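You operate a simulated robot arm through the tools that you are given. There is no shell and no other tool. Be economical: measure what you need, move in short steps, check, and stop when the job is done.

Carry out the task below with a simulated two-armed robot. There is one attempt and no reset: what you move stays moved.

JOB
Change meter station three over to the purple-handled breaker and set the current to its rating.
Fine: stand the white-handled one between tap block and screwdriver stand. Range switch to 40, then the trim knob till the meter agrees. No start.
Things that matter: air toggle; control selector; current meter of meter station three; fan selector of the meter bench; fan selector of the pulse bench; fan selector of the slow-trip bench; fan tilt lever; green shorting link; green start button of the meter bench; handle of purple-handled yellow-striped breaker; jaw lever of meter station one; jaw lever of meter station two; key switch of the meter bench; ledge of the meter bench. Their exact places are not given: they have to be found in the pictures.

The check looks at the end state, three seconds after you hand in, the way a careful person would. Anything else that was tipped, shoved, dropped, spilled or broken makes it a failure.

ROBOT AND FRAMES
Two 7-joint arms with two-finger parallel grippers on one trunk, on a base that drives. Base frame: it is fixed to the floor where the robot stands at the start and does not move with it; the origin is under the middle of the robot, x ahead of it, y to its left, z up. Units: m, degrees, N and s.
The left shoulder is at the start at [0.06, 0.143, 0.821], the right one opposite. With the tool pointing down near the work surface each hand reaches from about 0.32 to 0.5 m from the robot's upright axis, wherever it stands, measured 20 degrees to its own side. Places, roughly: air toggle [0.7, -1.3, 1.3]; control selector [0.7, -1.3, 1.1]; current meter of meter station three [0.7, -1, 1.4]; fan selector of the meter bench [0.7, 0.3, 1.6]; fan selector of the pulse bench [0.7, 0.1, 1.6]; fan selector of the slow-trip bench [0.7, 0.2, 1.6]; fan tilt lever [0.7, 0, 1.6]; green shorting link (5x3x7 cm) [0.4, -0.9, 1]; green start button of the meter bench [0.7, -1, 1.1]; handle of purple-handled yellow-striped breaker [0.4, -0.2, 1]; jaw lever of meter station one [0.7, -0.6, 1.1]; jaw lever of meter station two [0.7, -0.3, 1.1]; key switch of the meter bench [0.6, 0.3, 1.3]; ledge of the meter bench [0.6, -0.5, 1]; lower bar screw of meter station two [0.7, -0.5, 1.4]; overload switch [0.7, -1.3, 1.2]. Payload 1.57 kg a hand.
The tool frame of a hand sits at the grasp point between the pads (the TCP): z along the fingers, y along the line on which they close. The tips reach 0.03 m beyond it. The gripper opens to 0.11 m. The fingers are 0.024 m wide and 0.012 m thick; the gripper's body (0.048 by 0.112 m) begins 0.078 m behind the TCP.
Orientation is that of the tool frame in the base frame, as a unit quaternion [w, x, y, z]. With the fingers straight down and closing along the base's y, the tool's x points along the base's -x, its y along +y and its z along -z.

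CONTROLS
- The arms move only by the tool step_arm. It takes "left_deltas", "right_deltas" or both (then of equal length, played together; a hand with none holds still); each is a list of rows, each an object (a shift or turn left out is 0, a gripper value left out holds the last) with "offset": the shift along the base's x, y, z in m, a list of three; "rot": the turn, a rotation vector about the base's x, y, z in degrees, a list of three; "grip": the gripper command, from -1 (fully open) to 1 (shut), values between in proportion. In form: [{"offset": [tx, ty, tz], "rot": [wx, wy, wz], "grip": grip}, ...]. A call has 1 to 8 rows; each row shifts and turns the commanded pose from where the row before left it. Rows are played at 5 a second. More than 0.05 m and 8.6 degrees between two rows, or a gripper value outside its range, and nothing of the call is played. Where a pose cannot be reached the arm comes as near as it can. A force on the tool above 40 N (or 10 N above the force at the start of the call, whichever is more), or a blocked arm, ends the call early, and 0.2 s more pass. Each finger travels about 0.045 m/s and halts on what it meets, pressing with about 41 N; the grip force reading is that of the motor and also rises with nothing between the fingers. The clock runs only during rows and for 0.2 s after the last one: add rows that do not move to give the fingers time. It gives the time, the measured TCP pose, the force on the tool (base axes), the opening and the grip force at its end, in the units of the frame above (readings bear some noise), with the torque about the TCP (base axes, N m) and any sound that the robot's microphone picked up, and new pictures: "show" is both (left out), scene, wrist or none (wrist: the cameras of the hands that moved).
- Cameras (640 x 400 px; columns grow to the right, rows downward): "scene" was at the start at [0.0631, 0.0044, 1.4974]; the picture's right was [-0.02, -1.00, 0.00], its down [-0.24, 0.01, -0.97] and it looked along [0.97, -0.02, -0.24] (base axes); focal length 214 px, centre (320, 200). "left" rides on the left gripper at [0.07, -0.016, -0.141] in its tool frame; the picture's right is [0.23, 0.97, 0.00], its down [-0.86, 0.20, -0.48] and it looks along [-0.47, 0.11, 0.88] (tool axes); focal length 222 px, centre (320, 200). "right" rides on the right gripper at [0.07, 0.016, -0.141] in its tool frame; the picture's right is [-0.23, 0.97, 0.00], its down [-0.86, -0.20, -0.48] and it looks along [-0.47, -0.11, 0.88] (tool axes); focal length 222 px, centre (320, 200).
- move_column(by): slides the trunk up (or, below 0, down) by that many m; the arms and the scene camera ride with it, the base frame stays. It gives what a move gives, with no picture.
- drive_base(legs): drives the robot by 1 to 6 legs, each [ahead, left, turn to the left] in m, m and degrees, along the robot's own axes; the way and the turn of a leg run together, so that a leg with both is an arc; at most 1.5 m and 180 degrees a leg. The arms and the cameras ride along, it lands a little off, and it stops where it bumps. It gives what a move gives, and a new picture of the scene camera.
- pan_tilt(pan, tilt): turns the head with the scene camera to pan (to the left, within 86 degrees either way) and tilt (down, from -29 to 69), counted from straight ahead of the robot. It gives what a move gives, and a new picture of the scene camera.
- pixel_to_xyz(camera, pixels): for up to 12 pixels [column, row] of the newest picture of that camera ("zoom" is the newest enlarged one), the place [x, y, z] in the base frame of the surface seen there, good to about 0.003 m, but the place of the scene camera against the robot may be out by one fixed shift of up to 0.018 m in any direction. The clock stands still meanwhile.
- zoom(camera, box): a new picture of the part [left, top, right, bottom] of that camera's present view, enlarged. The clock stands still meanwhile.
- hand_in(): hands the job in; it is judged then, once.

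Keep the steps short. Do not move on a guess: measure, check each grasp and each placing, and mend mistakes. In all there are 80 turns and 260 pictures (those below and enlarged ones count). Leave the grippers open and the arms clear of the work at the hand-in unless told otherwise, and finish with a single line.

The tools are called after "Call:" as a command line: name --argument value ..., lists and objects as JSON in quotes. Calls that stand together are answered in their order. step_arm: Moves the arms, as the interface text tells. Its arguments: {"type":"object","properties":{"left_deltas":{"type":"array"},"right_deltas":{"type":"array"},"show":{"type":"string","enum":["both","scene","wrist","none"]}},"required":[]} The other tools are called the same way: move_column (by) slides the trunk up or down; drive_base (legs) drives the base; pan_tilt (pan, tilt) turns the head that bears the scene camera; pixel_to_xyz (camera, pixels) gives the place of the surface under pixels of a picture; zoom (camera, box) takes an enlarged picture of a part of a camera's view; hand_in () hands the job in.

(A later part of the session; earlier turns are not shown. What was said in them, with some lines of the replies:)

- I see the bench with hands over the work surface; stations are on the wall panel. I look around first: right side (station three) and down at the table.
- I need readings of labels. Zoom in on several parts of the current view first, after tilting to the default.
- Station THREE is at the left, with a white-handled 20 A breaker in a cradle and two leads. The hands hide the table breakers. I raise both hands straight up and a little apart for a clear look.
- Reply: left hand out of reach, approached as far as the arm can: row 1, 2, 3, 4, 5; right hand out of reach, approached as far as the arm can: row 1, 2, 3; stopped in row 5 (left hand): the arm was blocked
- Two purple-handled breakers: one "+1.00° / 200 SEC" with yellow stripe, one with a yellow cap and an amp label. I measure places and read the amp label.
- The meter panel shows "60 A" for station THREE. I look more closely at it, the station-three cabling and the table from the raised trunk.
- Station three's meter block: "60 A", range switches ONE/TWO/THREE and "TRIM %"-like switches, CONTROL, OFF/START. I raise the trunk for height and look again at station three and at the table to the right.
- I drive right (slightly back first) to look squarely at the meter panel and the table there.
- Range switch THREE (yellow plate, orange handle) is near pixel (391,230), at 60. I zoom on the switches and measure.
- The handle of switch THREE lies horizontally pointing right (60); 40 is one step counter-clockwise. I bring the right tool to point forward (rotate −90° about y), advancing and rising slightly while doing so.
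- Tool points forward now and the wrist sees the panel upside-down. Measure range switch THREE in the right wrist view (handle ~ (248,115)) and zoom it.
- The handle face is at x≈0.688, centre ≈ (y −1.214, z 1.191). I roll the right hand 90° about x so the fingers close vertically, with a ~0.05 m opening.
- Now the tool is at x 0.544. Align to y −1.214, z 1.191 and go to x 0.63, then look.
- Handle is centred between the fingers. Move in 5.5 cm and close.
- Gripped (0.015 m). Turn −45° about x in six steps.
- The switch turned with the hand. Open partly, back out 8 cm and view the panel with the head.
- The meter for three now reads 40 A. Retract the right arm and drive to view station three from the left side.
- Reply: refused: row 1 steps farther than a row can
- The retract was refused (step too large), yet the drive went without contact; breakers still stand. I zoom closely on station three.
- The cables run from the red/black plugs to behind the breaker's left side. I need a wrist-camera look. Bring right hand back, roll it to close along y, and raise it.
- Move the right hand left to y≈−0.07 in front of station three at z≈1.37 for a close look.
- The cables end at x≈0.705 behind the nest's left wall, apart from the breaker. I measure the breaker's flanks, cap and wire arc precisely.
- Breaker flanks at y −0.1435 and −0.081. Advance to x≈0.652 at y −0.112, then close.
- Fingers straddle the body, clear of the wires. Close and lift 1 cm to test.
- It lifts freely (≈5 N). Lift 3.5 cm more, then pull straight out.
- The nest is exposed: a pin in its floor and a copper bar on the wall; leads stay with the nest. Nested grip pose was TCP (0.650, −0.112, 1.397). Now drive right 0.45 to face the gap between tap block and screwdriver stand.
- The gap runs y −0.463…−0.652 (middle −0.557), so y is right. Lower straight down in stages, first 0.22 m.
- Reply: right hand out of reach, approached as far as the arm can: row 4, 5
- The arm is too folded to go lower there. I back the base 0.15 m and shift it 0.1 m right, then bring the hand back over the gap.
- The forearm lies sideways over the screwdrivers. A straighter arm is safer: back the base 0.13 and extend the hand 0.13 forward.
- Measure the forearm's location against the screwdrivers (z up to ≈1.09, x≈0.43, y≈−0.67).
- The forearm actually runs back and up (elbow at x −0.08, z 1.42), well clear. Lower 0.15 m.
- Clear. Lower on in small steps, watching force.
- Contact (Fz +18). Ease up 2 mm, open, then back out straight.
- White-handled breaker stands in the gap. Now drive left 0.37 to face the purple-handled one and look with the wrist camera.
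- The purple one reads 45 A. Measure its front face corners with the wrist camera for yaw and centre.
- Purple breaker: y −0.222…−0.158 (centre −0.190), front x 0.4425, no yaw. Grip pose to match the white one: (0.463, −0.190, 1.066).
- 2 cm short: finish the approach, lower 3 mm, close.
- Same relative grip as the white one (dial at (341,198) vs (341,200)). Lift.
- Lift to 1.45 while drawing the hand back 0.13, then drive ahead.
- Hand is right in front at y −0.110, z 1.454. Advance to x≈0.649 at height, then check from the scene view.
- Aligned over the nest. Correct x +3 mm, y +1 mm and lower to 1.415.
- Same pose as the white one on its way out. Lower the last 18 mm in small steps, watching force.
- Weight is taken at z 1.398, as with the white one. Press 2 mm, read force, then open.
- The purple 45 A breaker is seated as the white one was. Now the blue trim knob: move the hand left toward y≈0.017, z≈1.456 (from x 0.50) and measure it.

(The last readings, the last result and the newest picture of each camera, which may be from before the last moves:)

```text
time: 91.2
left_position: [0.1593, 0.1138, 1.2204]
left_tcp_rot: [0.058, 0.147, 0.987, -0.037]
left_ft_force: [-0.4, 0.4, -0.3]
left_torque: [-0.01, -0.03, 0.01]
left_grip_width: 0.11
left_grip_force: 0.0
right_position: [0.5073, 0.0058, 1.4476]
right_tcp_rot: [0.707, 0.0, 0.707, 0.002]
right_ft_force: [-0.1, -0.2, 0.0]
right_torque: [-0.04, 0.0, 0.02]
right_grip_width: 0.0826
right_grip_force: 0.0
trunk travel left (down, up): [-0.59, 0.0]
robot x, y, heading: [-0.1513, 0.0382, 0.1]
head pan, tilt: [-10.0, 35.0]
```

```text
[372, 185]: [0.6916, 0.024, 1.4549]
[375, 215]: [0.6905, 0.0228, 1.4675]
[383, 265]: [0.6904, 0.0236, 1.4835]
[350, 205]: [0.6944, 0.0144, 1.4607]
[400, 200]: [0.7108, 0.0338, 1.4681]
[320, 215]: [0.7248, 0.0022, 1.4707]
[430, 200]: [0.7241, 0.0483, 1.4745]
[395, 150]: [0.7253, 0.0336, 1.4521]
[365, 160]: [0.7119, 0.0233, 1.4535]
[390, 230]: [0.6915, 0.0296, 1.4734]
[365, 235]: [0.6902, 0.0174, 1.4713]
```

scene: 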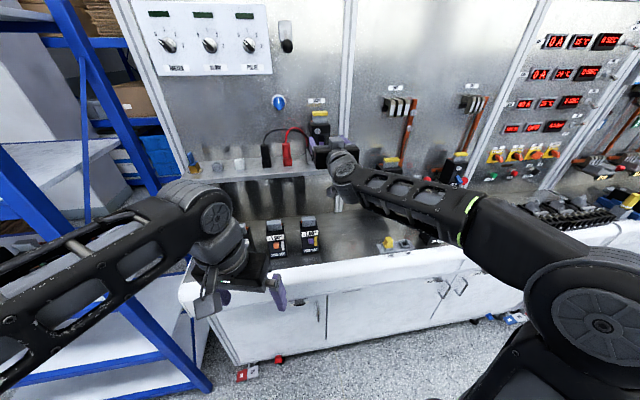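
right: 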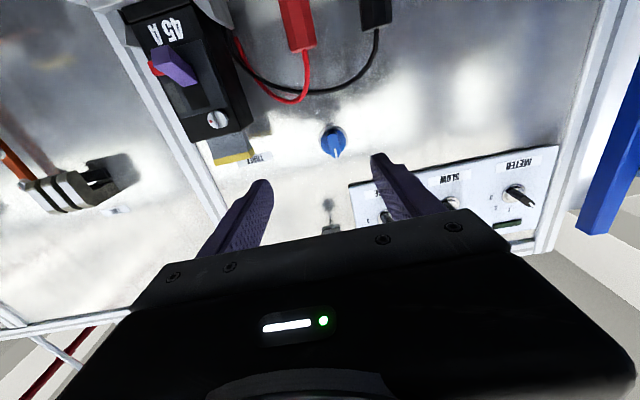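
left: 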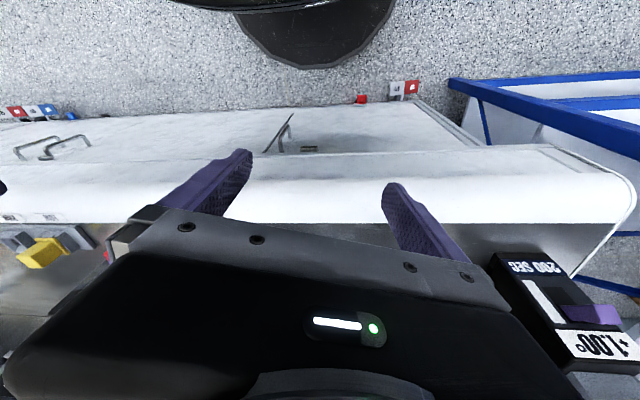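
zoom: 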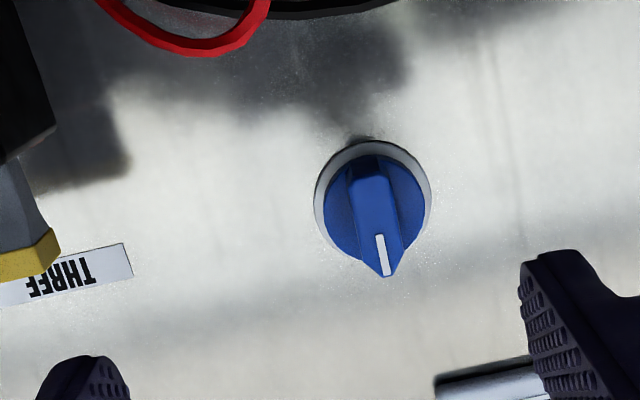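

Knob wing: face x 0.6905, y≈0.024, hub z≈1.468, pointing up. Approach with ~0.045 m opening, x to 0.686, and turn the head to the meter.

Call:
step_arm --right_deltas '[{"offset": [0.03, 0.018, 0.02], "grip": 0.18}, {"offset": [0.045, 0, 0]}, {"offset": [0.045, 0, 0]}, {"offset": [0.03, 0, 0]}, {}]' --show "wrist"

Call:
pan_tilt --pan -50 --tilt 15

Call:
zoom --camera "right" --box '[240, 100, 400, 220]'

```text
time: 92.4
left_position: [0.1584, 0.1144, 1.2189]
left_tcp_rot: [0.058, 0.146, 0.987, -0.037]
left_ft_force: [0.3, -0.5, -0.1]
left_torque: [0.0, -0.02, 0.02]
left_grip_width: 0.1099
left_grip_force: 0.1
right_position: [0.6584, 0.0217, 1.468]
right_tcp_rot: [0.707, -0.001, 0.707, 0.001]
right_ft_force: [-0.5, -0.4, 0.1]
right_torque: [0.03, 0.01, -0.01]
right_grip_width: 0.0452
right_grip_force: 0.1
trunk travel left (down, up): [-0.59, 0.0]
robot x, y, heading: [-0.1574, 0.0388, 0.6]
head pan, tilt: [-10.0, 35.0]
```

right: 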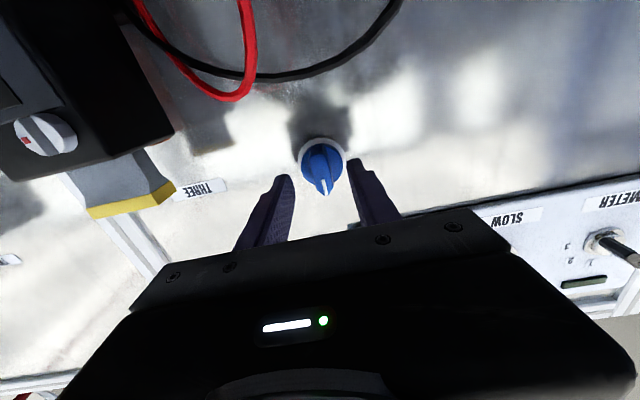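

```text
time: 93.5
left_position: [0.1597, 0.1139, 1.2189]
left_tcp_rot: [0.057, 0.146, 0.987, -0.036]
left_ft_force: [-0.8, -0.4, -0.2]
left_torque: [0.02, 0.01, 0.0]
left_grip_width: 0.1098
left_grip_force: 0.1
right_position: [0.6596, 0.0225, 1.4676]
right_tcp_rot: [0.707, 0.0, 0.707, 0.002]
right_ft_force: [-0.6, 0.4, 0.3]
right_torque: [-0.05, 0.01, -0.01]
right_grip_width: 0.0449
right_grip_force: 0.0
trunk travel left (down, up): [-0.59, 0.0]
robot x, y, heading: [-0.1553, 0.0366, 0.3]
head pan, tilt: [-50.0, 15.0]
```

scene: 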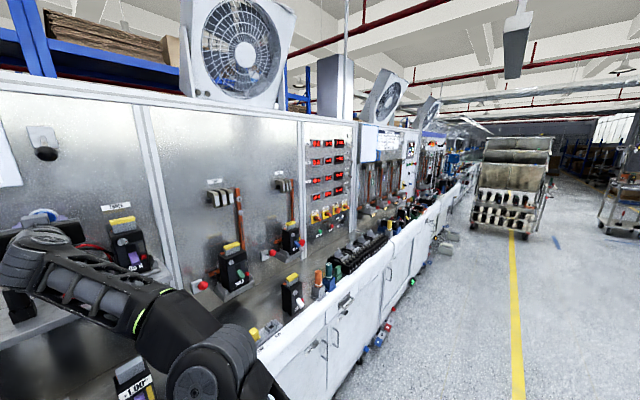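

```text
3.33 times, centred on (320, 160) of right
```

zoom: 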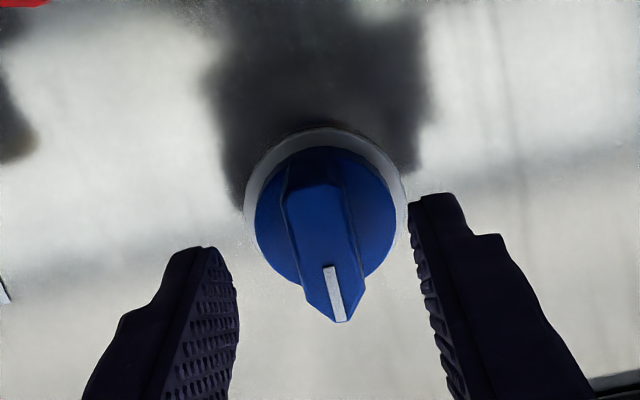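

Call:
pixel_to_xyz --camera "zoom" --pixels '[[252, 215], [400, 195], [320, 137], [315, 195], [320, 240], [340, 312], [290, 200], [345, 195]]'

Call:
zoom --camera "scene" --box '[300, 130, 360, 210]'

```text
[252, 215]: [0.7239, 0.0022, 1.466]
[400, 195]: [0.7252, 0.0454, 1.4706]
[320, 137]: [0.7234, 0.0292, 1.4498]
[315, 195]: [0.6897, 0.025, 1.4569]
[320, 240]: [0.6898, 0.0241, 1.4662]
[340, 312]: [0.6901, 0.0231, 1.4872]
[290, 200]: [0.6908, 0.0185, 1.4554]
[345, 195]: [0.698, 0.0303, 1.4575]
```

```text
5.00 times, centred on (330, 170) of scene
```

zoom: 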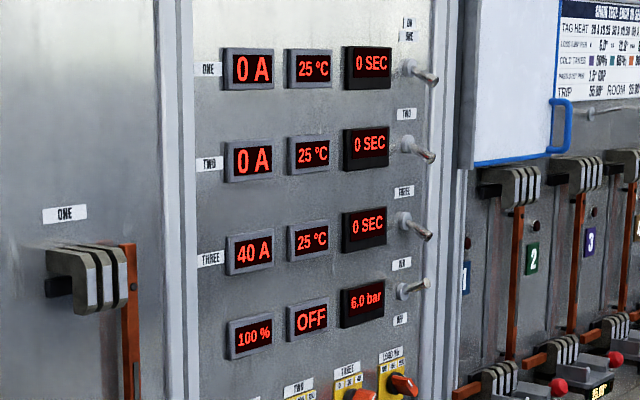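

Meter readable: THREE 40 A. Go in to x 0.686, close on the knob, turn clockwise 8° and read.

Call:
step_arm --right_deltas '[{"offset": [0.026, 0.0015, 0.002]}, {}, {"grip": 0.8}, {}, {}, {"rot": [8, 0, 0]}, {}]' --show "wrist"

Call:
zoom --camera "scene" --box '[310, 160, 350, 200]'

```text
time: 95.0
left_position: [0.1587, 0.1151, 1.2186]
left_tcp_rot: [0.057, 0.146, 0.987, -0.037]
left_ft_force: [0.4, -0.1, 0.4]
left_torque: [-0.02, 0.03, -0.03]
left_grip_width: 0.11
left_grip_force: 0.1
right_position: [0.6758, 0.0228, 1.4693]
right_tcp_rot: [0.706, 0.05, 0.705, 0.05]
right_ft_force: [0.5, 5.9, -1.2]
right_torque: [-0.03, -0.58, -0.06]
right_grip_width: 0.016
right_grip_force: 31.7
right hand out of reach, approached as far as the arm can: row 1
trunk travel left (down, up): [-0.59, 0.0]
robot x, y, heading: [-0.1558, 0.039, 0.2]
head pan, tilt: [-50.0, 15.0]
```

right: 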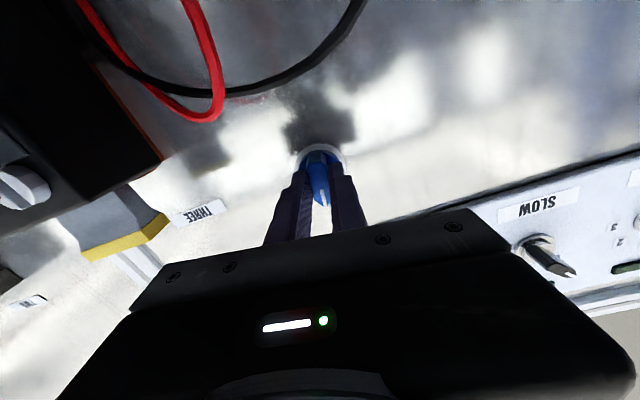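

```text
10.00 times, centred on (330, 180) of scene
```

zoom: 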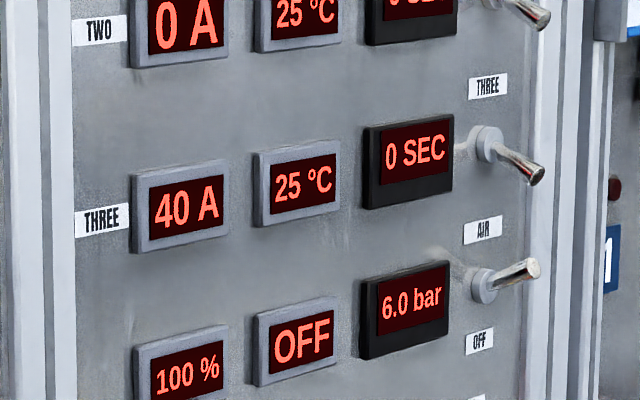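

Still 40 A after 8°. Turn 16° more.

Call:
step_arm --right_deltas '[{"rot": [8, 0, 0]}, {"rot": [8, 0, 0]}, {}]' --show "none"

Call:
zoom --camera "scene" --box '[310, 160, 350, 200]'

Call:
zoom --camera "right" --box '[240, 100, 400, 220]'

```text
time: 95.8
left_position: [0.1585, 0.1146, 1.2185]
left_tcp_rot: [0.057, 0.146, 0.987, -0.036]
left_ft_force: [-0.9, 0.7, -1.1]
left_torque: [0.02, -0.03, 0.03]
left_grip_width: 0.1101
left_grip_force: 0.0
right_position: [0.6761, 0.0246, 1.4688]
right_tcp_rot: [0.692, 0.149, 0.691, 0.149]
right_ft_force: [-1.4, 6.3, 1.8]
right_torque: [-0.02, 0.93, 0.4]
right_grip_width: 0.0158
right_grip_force: 31.7
trunk travel left (down, up): [-0.59, 0.0]
robot x, y, heading: [-0.1575, 0.0347, -0.0]
head pan, tilt: [-50.0, 15.0]
```

```text
10.00 times, centred on (330, 180) of scene
```

zoom: 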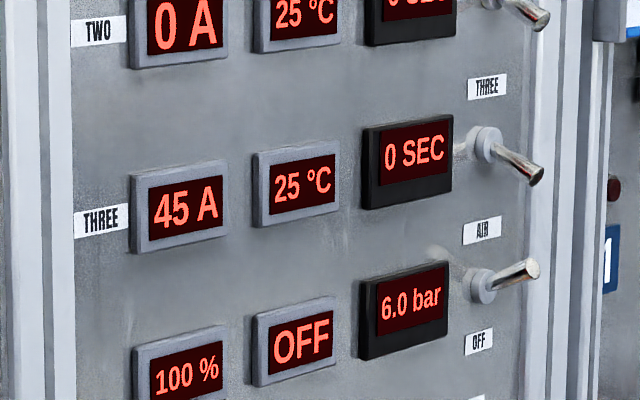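

```text
3.33 times, centred on (320, 160) of right
```

zoom: 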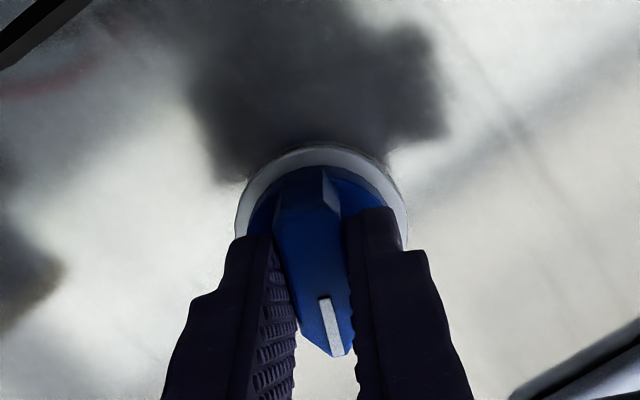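

Meter THREE reads 45 A. Open gently, wait, back out and reread.

Call:
step_arm --right_deltas '[{"grip": 0.2}, {}, {}, {"offset": [-0.03, 0, 0]}, {"offset": [-0.04, 0, 0]}, {"offset": [-0.04, 0, 0]}, {"offset": [-0.04, 0, 0]}, {}]' --show "wrist"

Call:
zoom --camera "scene" --box '[310, 160, 350, 200]'

Call:
zoom --camera "right" --box '[220, 60, 460, 210]'

```text
time: 97.7
left_position: [0.1583, 0.1154, 1.2185]
left_tcp_rot: [0.055, 0.146, 0.987, -0.036]
left_ft_force: [-0.4, -0.1, -0.1]
left_torque: [0.0, 0.0, -0.02]
left_grip_width: 0.11
left_grip_force: 0.1
right_position: [0.5276, 0.02, 1.4658]
right_tcp_rot: [0.692, 0.147, 0.691, 0.148]
right_ft_force: [0.0, -0.2, 0.0]
right_torque: [0.01, 0.02, 0.01]
right_grip_width: 0.0441
right_grip_force: 0.0
trunk travel left (down, up): [-0.59, 0.0]
robot x, y, heading: [-0.1523, 0.0329, 0.3]
head pan, tilt: [-50.0, 15.0]
```

right: 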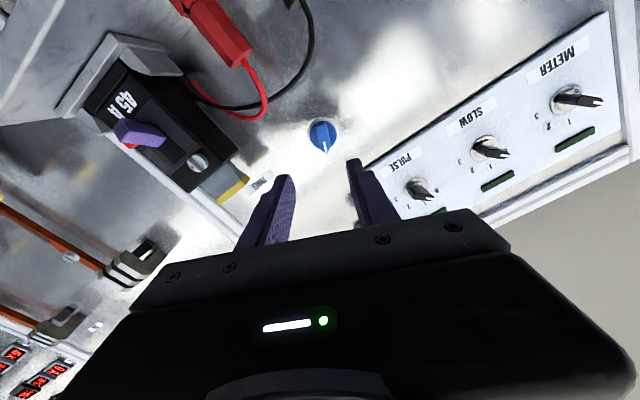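

```text
10.00 times, centred on (330, 180) of scene
```

zoom: 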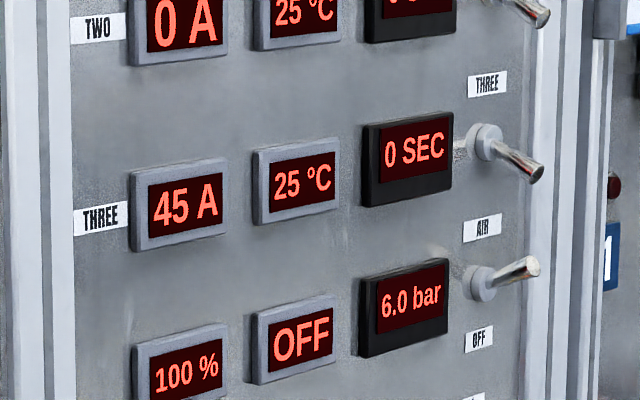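

```text
2.67 times, centred on (340, 135) of right
```

zoom: 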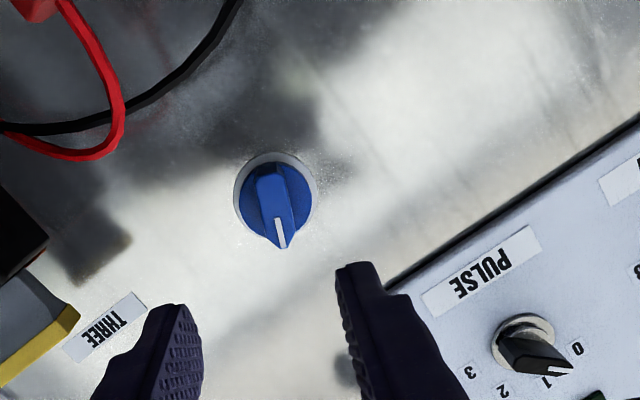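

45 A holds. Open the gripper, drive back clear, and take final views.

Call:
step_arm --right_deltas '[{"offset": [-0.04, 0, 0], "grip": -1}, {"offset": [-0.04, 0, 0]}, {}, {}]' --show "none"

Call:
drive_base --legs '[[-0.3, 0, 0]]'

Call:
pan_tilt --pan -20 --tilt 25

Call:
zoom --camera "scene" --box '[180, 100, 340, 220]'

Call:
zoom --camera "scene" --box '[320, 120, 480, 240]'

```text
time: 98.7
left_position: [0.159, 0.1144, 1.2191]
left_tcp_rot: [0.057, 0.146, 0.987, -0.037]
left_ft_force: [0.2, 0.0, 0.2]
left_torque: [0.03, -0.01, 0.01]
left_grip_width: 0.11
left_grip_force: 0.1
right_position: [0.4455, 0.0197, 1.4647]
right_tcp_rot: [0.692, 0.147, 0.691, 0.148]
right_ft_force: [0.1, -0.1, -0.3]
right_torque: [0.03, 0.02, -0.01]
right_grip_width: 0.11
right_grip_force: 0.1
trunk travel left (down, up): [-0.59, 0.0]
robot x, y, heading: [-0.1558, 0.0351, 0.2]
head pan, tilt: [-50.0, 15.0]
```

```text
time: 100.7
left_position: [-0.147, 0.1152, 1.2192]
left_tcp_rot: [0.057, 0.146, 0.987, -0.037]
left_ft_force: [0.3, 0.1, 1.0]
left_torque: [-0.01, 0.0, -0.02]
left_grip_width: 0.1099
left_grip_force: 0.0
right_position: [0.1402, 0.0224, 1.4669]
right_tcp_rot: [0.692, 0.146, 0.691, 0.149]
right_ft_force: [-0.3, 0.7, 0.0]
right_torque: [0.0, 0.03, -0.06]
right_grip_width: 0.1101
right_grip_force: 0.0
trunk travel left (down, up): [-0.59, 0.0]
robot x, y, heading: [-0.4597, 0.0369, 0.4]
head pan, tilt: [-50.0, 15.0]
```

scene: 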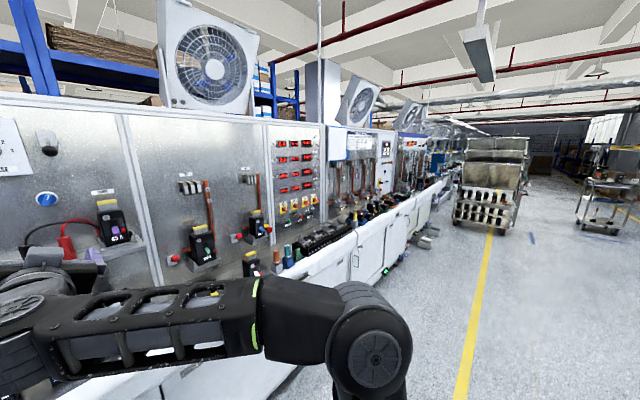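

```text
time: 101.7
left_position: [-0.1466, 0.1143, 1.2188]
left_tcp_rot: [0.057, 0.145, 0.987, -0.037]
left_ft_force: [-0.4, 1.0, -0.1]
left_torque: [-0.03, -0.01, -0.02]
left_grip_width: 0.1099
left_grip_force: 0.1
right_position: [0.1407, 0.0218, 1.4652]
right_tcp_rot: [0.692, 0.147, 0.691, 0.148]
right_ft_force: [0.8, 0.1, -0.7]
right_torque: [-0.02, 0.02, -0.02]
right_grip_width: 0.1101
right_grip_force: 0.1
trunk travel left (down, up): [-0.59, 0.0]
robot x, y, heading: [-0.4576, 0.0355, 0.0]
head pan, tilt: [-20.0, 25.0]
```

scene: 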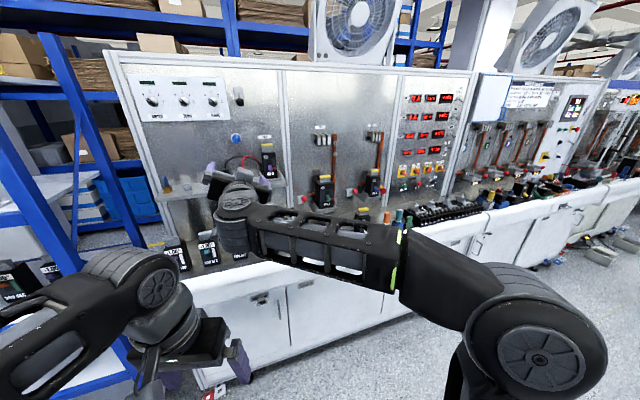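

```text
3.33 times, centred on (260, 160) of scene
```

zoom: 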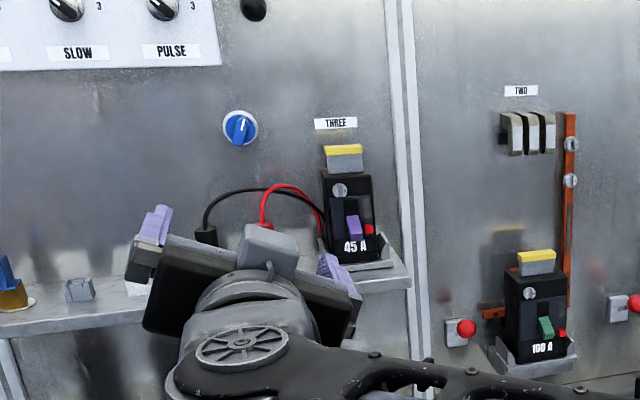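

```text
3.33 times, centred on (400, 180) of scene
```

zoom: 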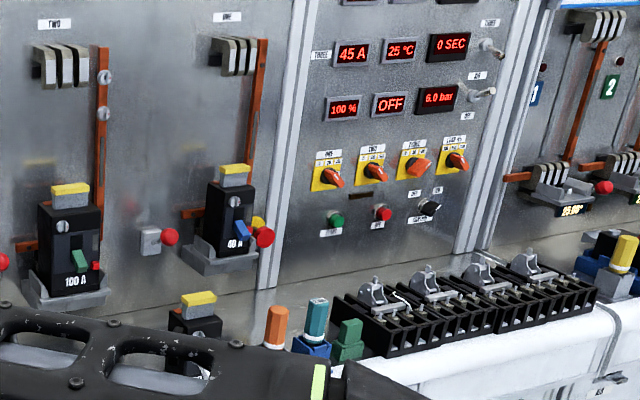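

Purple 45 A breaker is seated at station three, white 20 A stands between tap block and screwdriver stand, meter THREE reads 45 A, nothing started. Handing in.

Call:
hand_in

```text
The job is handed in.
```

Station three now holds the purple-handled 45 A breaker, with its range switch at 40 and the meter trimmed to 45 A; the white-handled breaker stands between the tap block and the screwdriver stand, and nothing was started.
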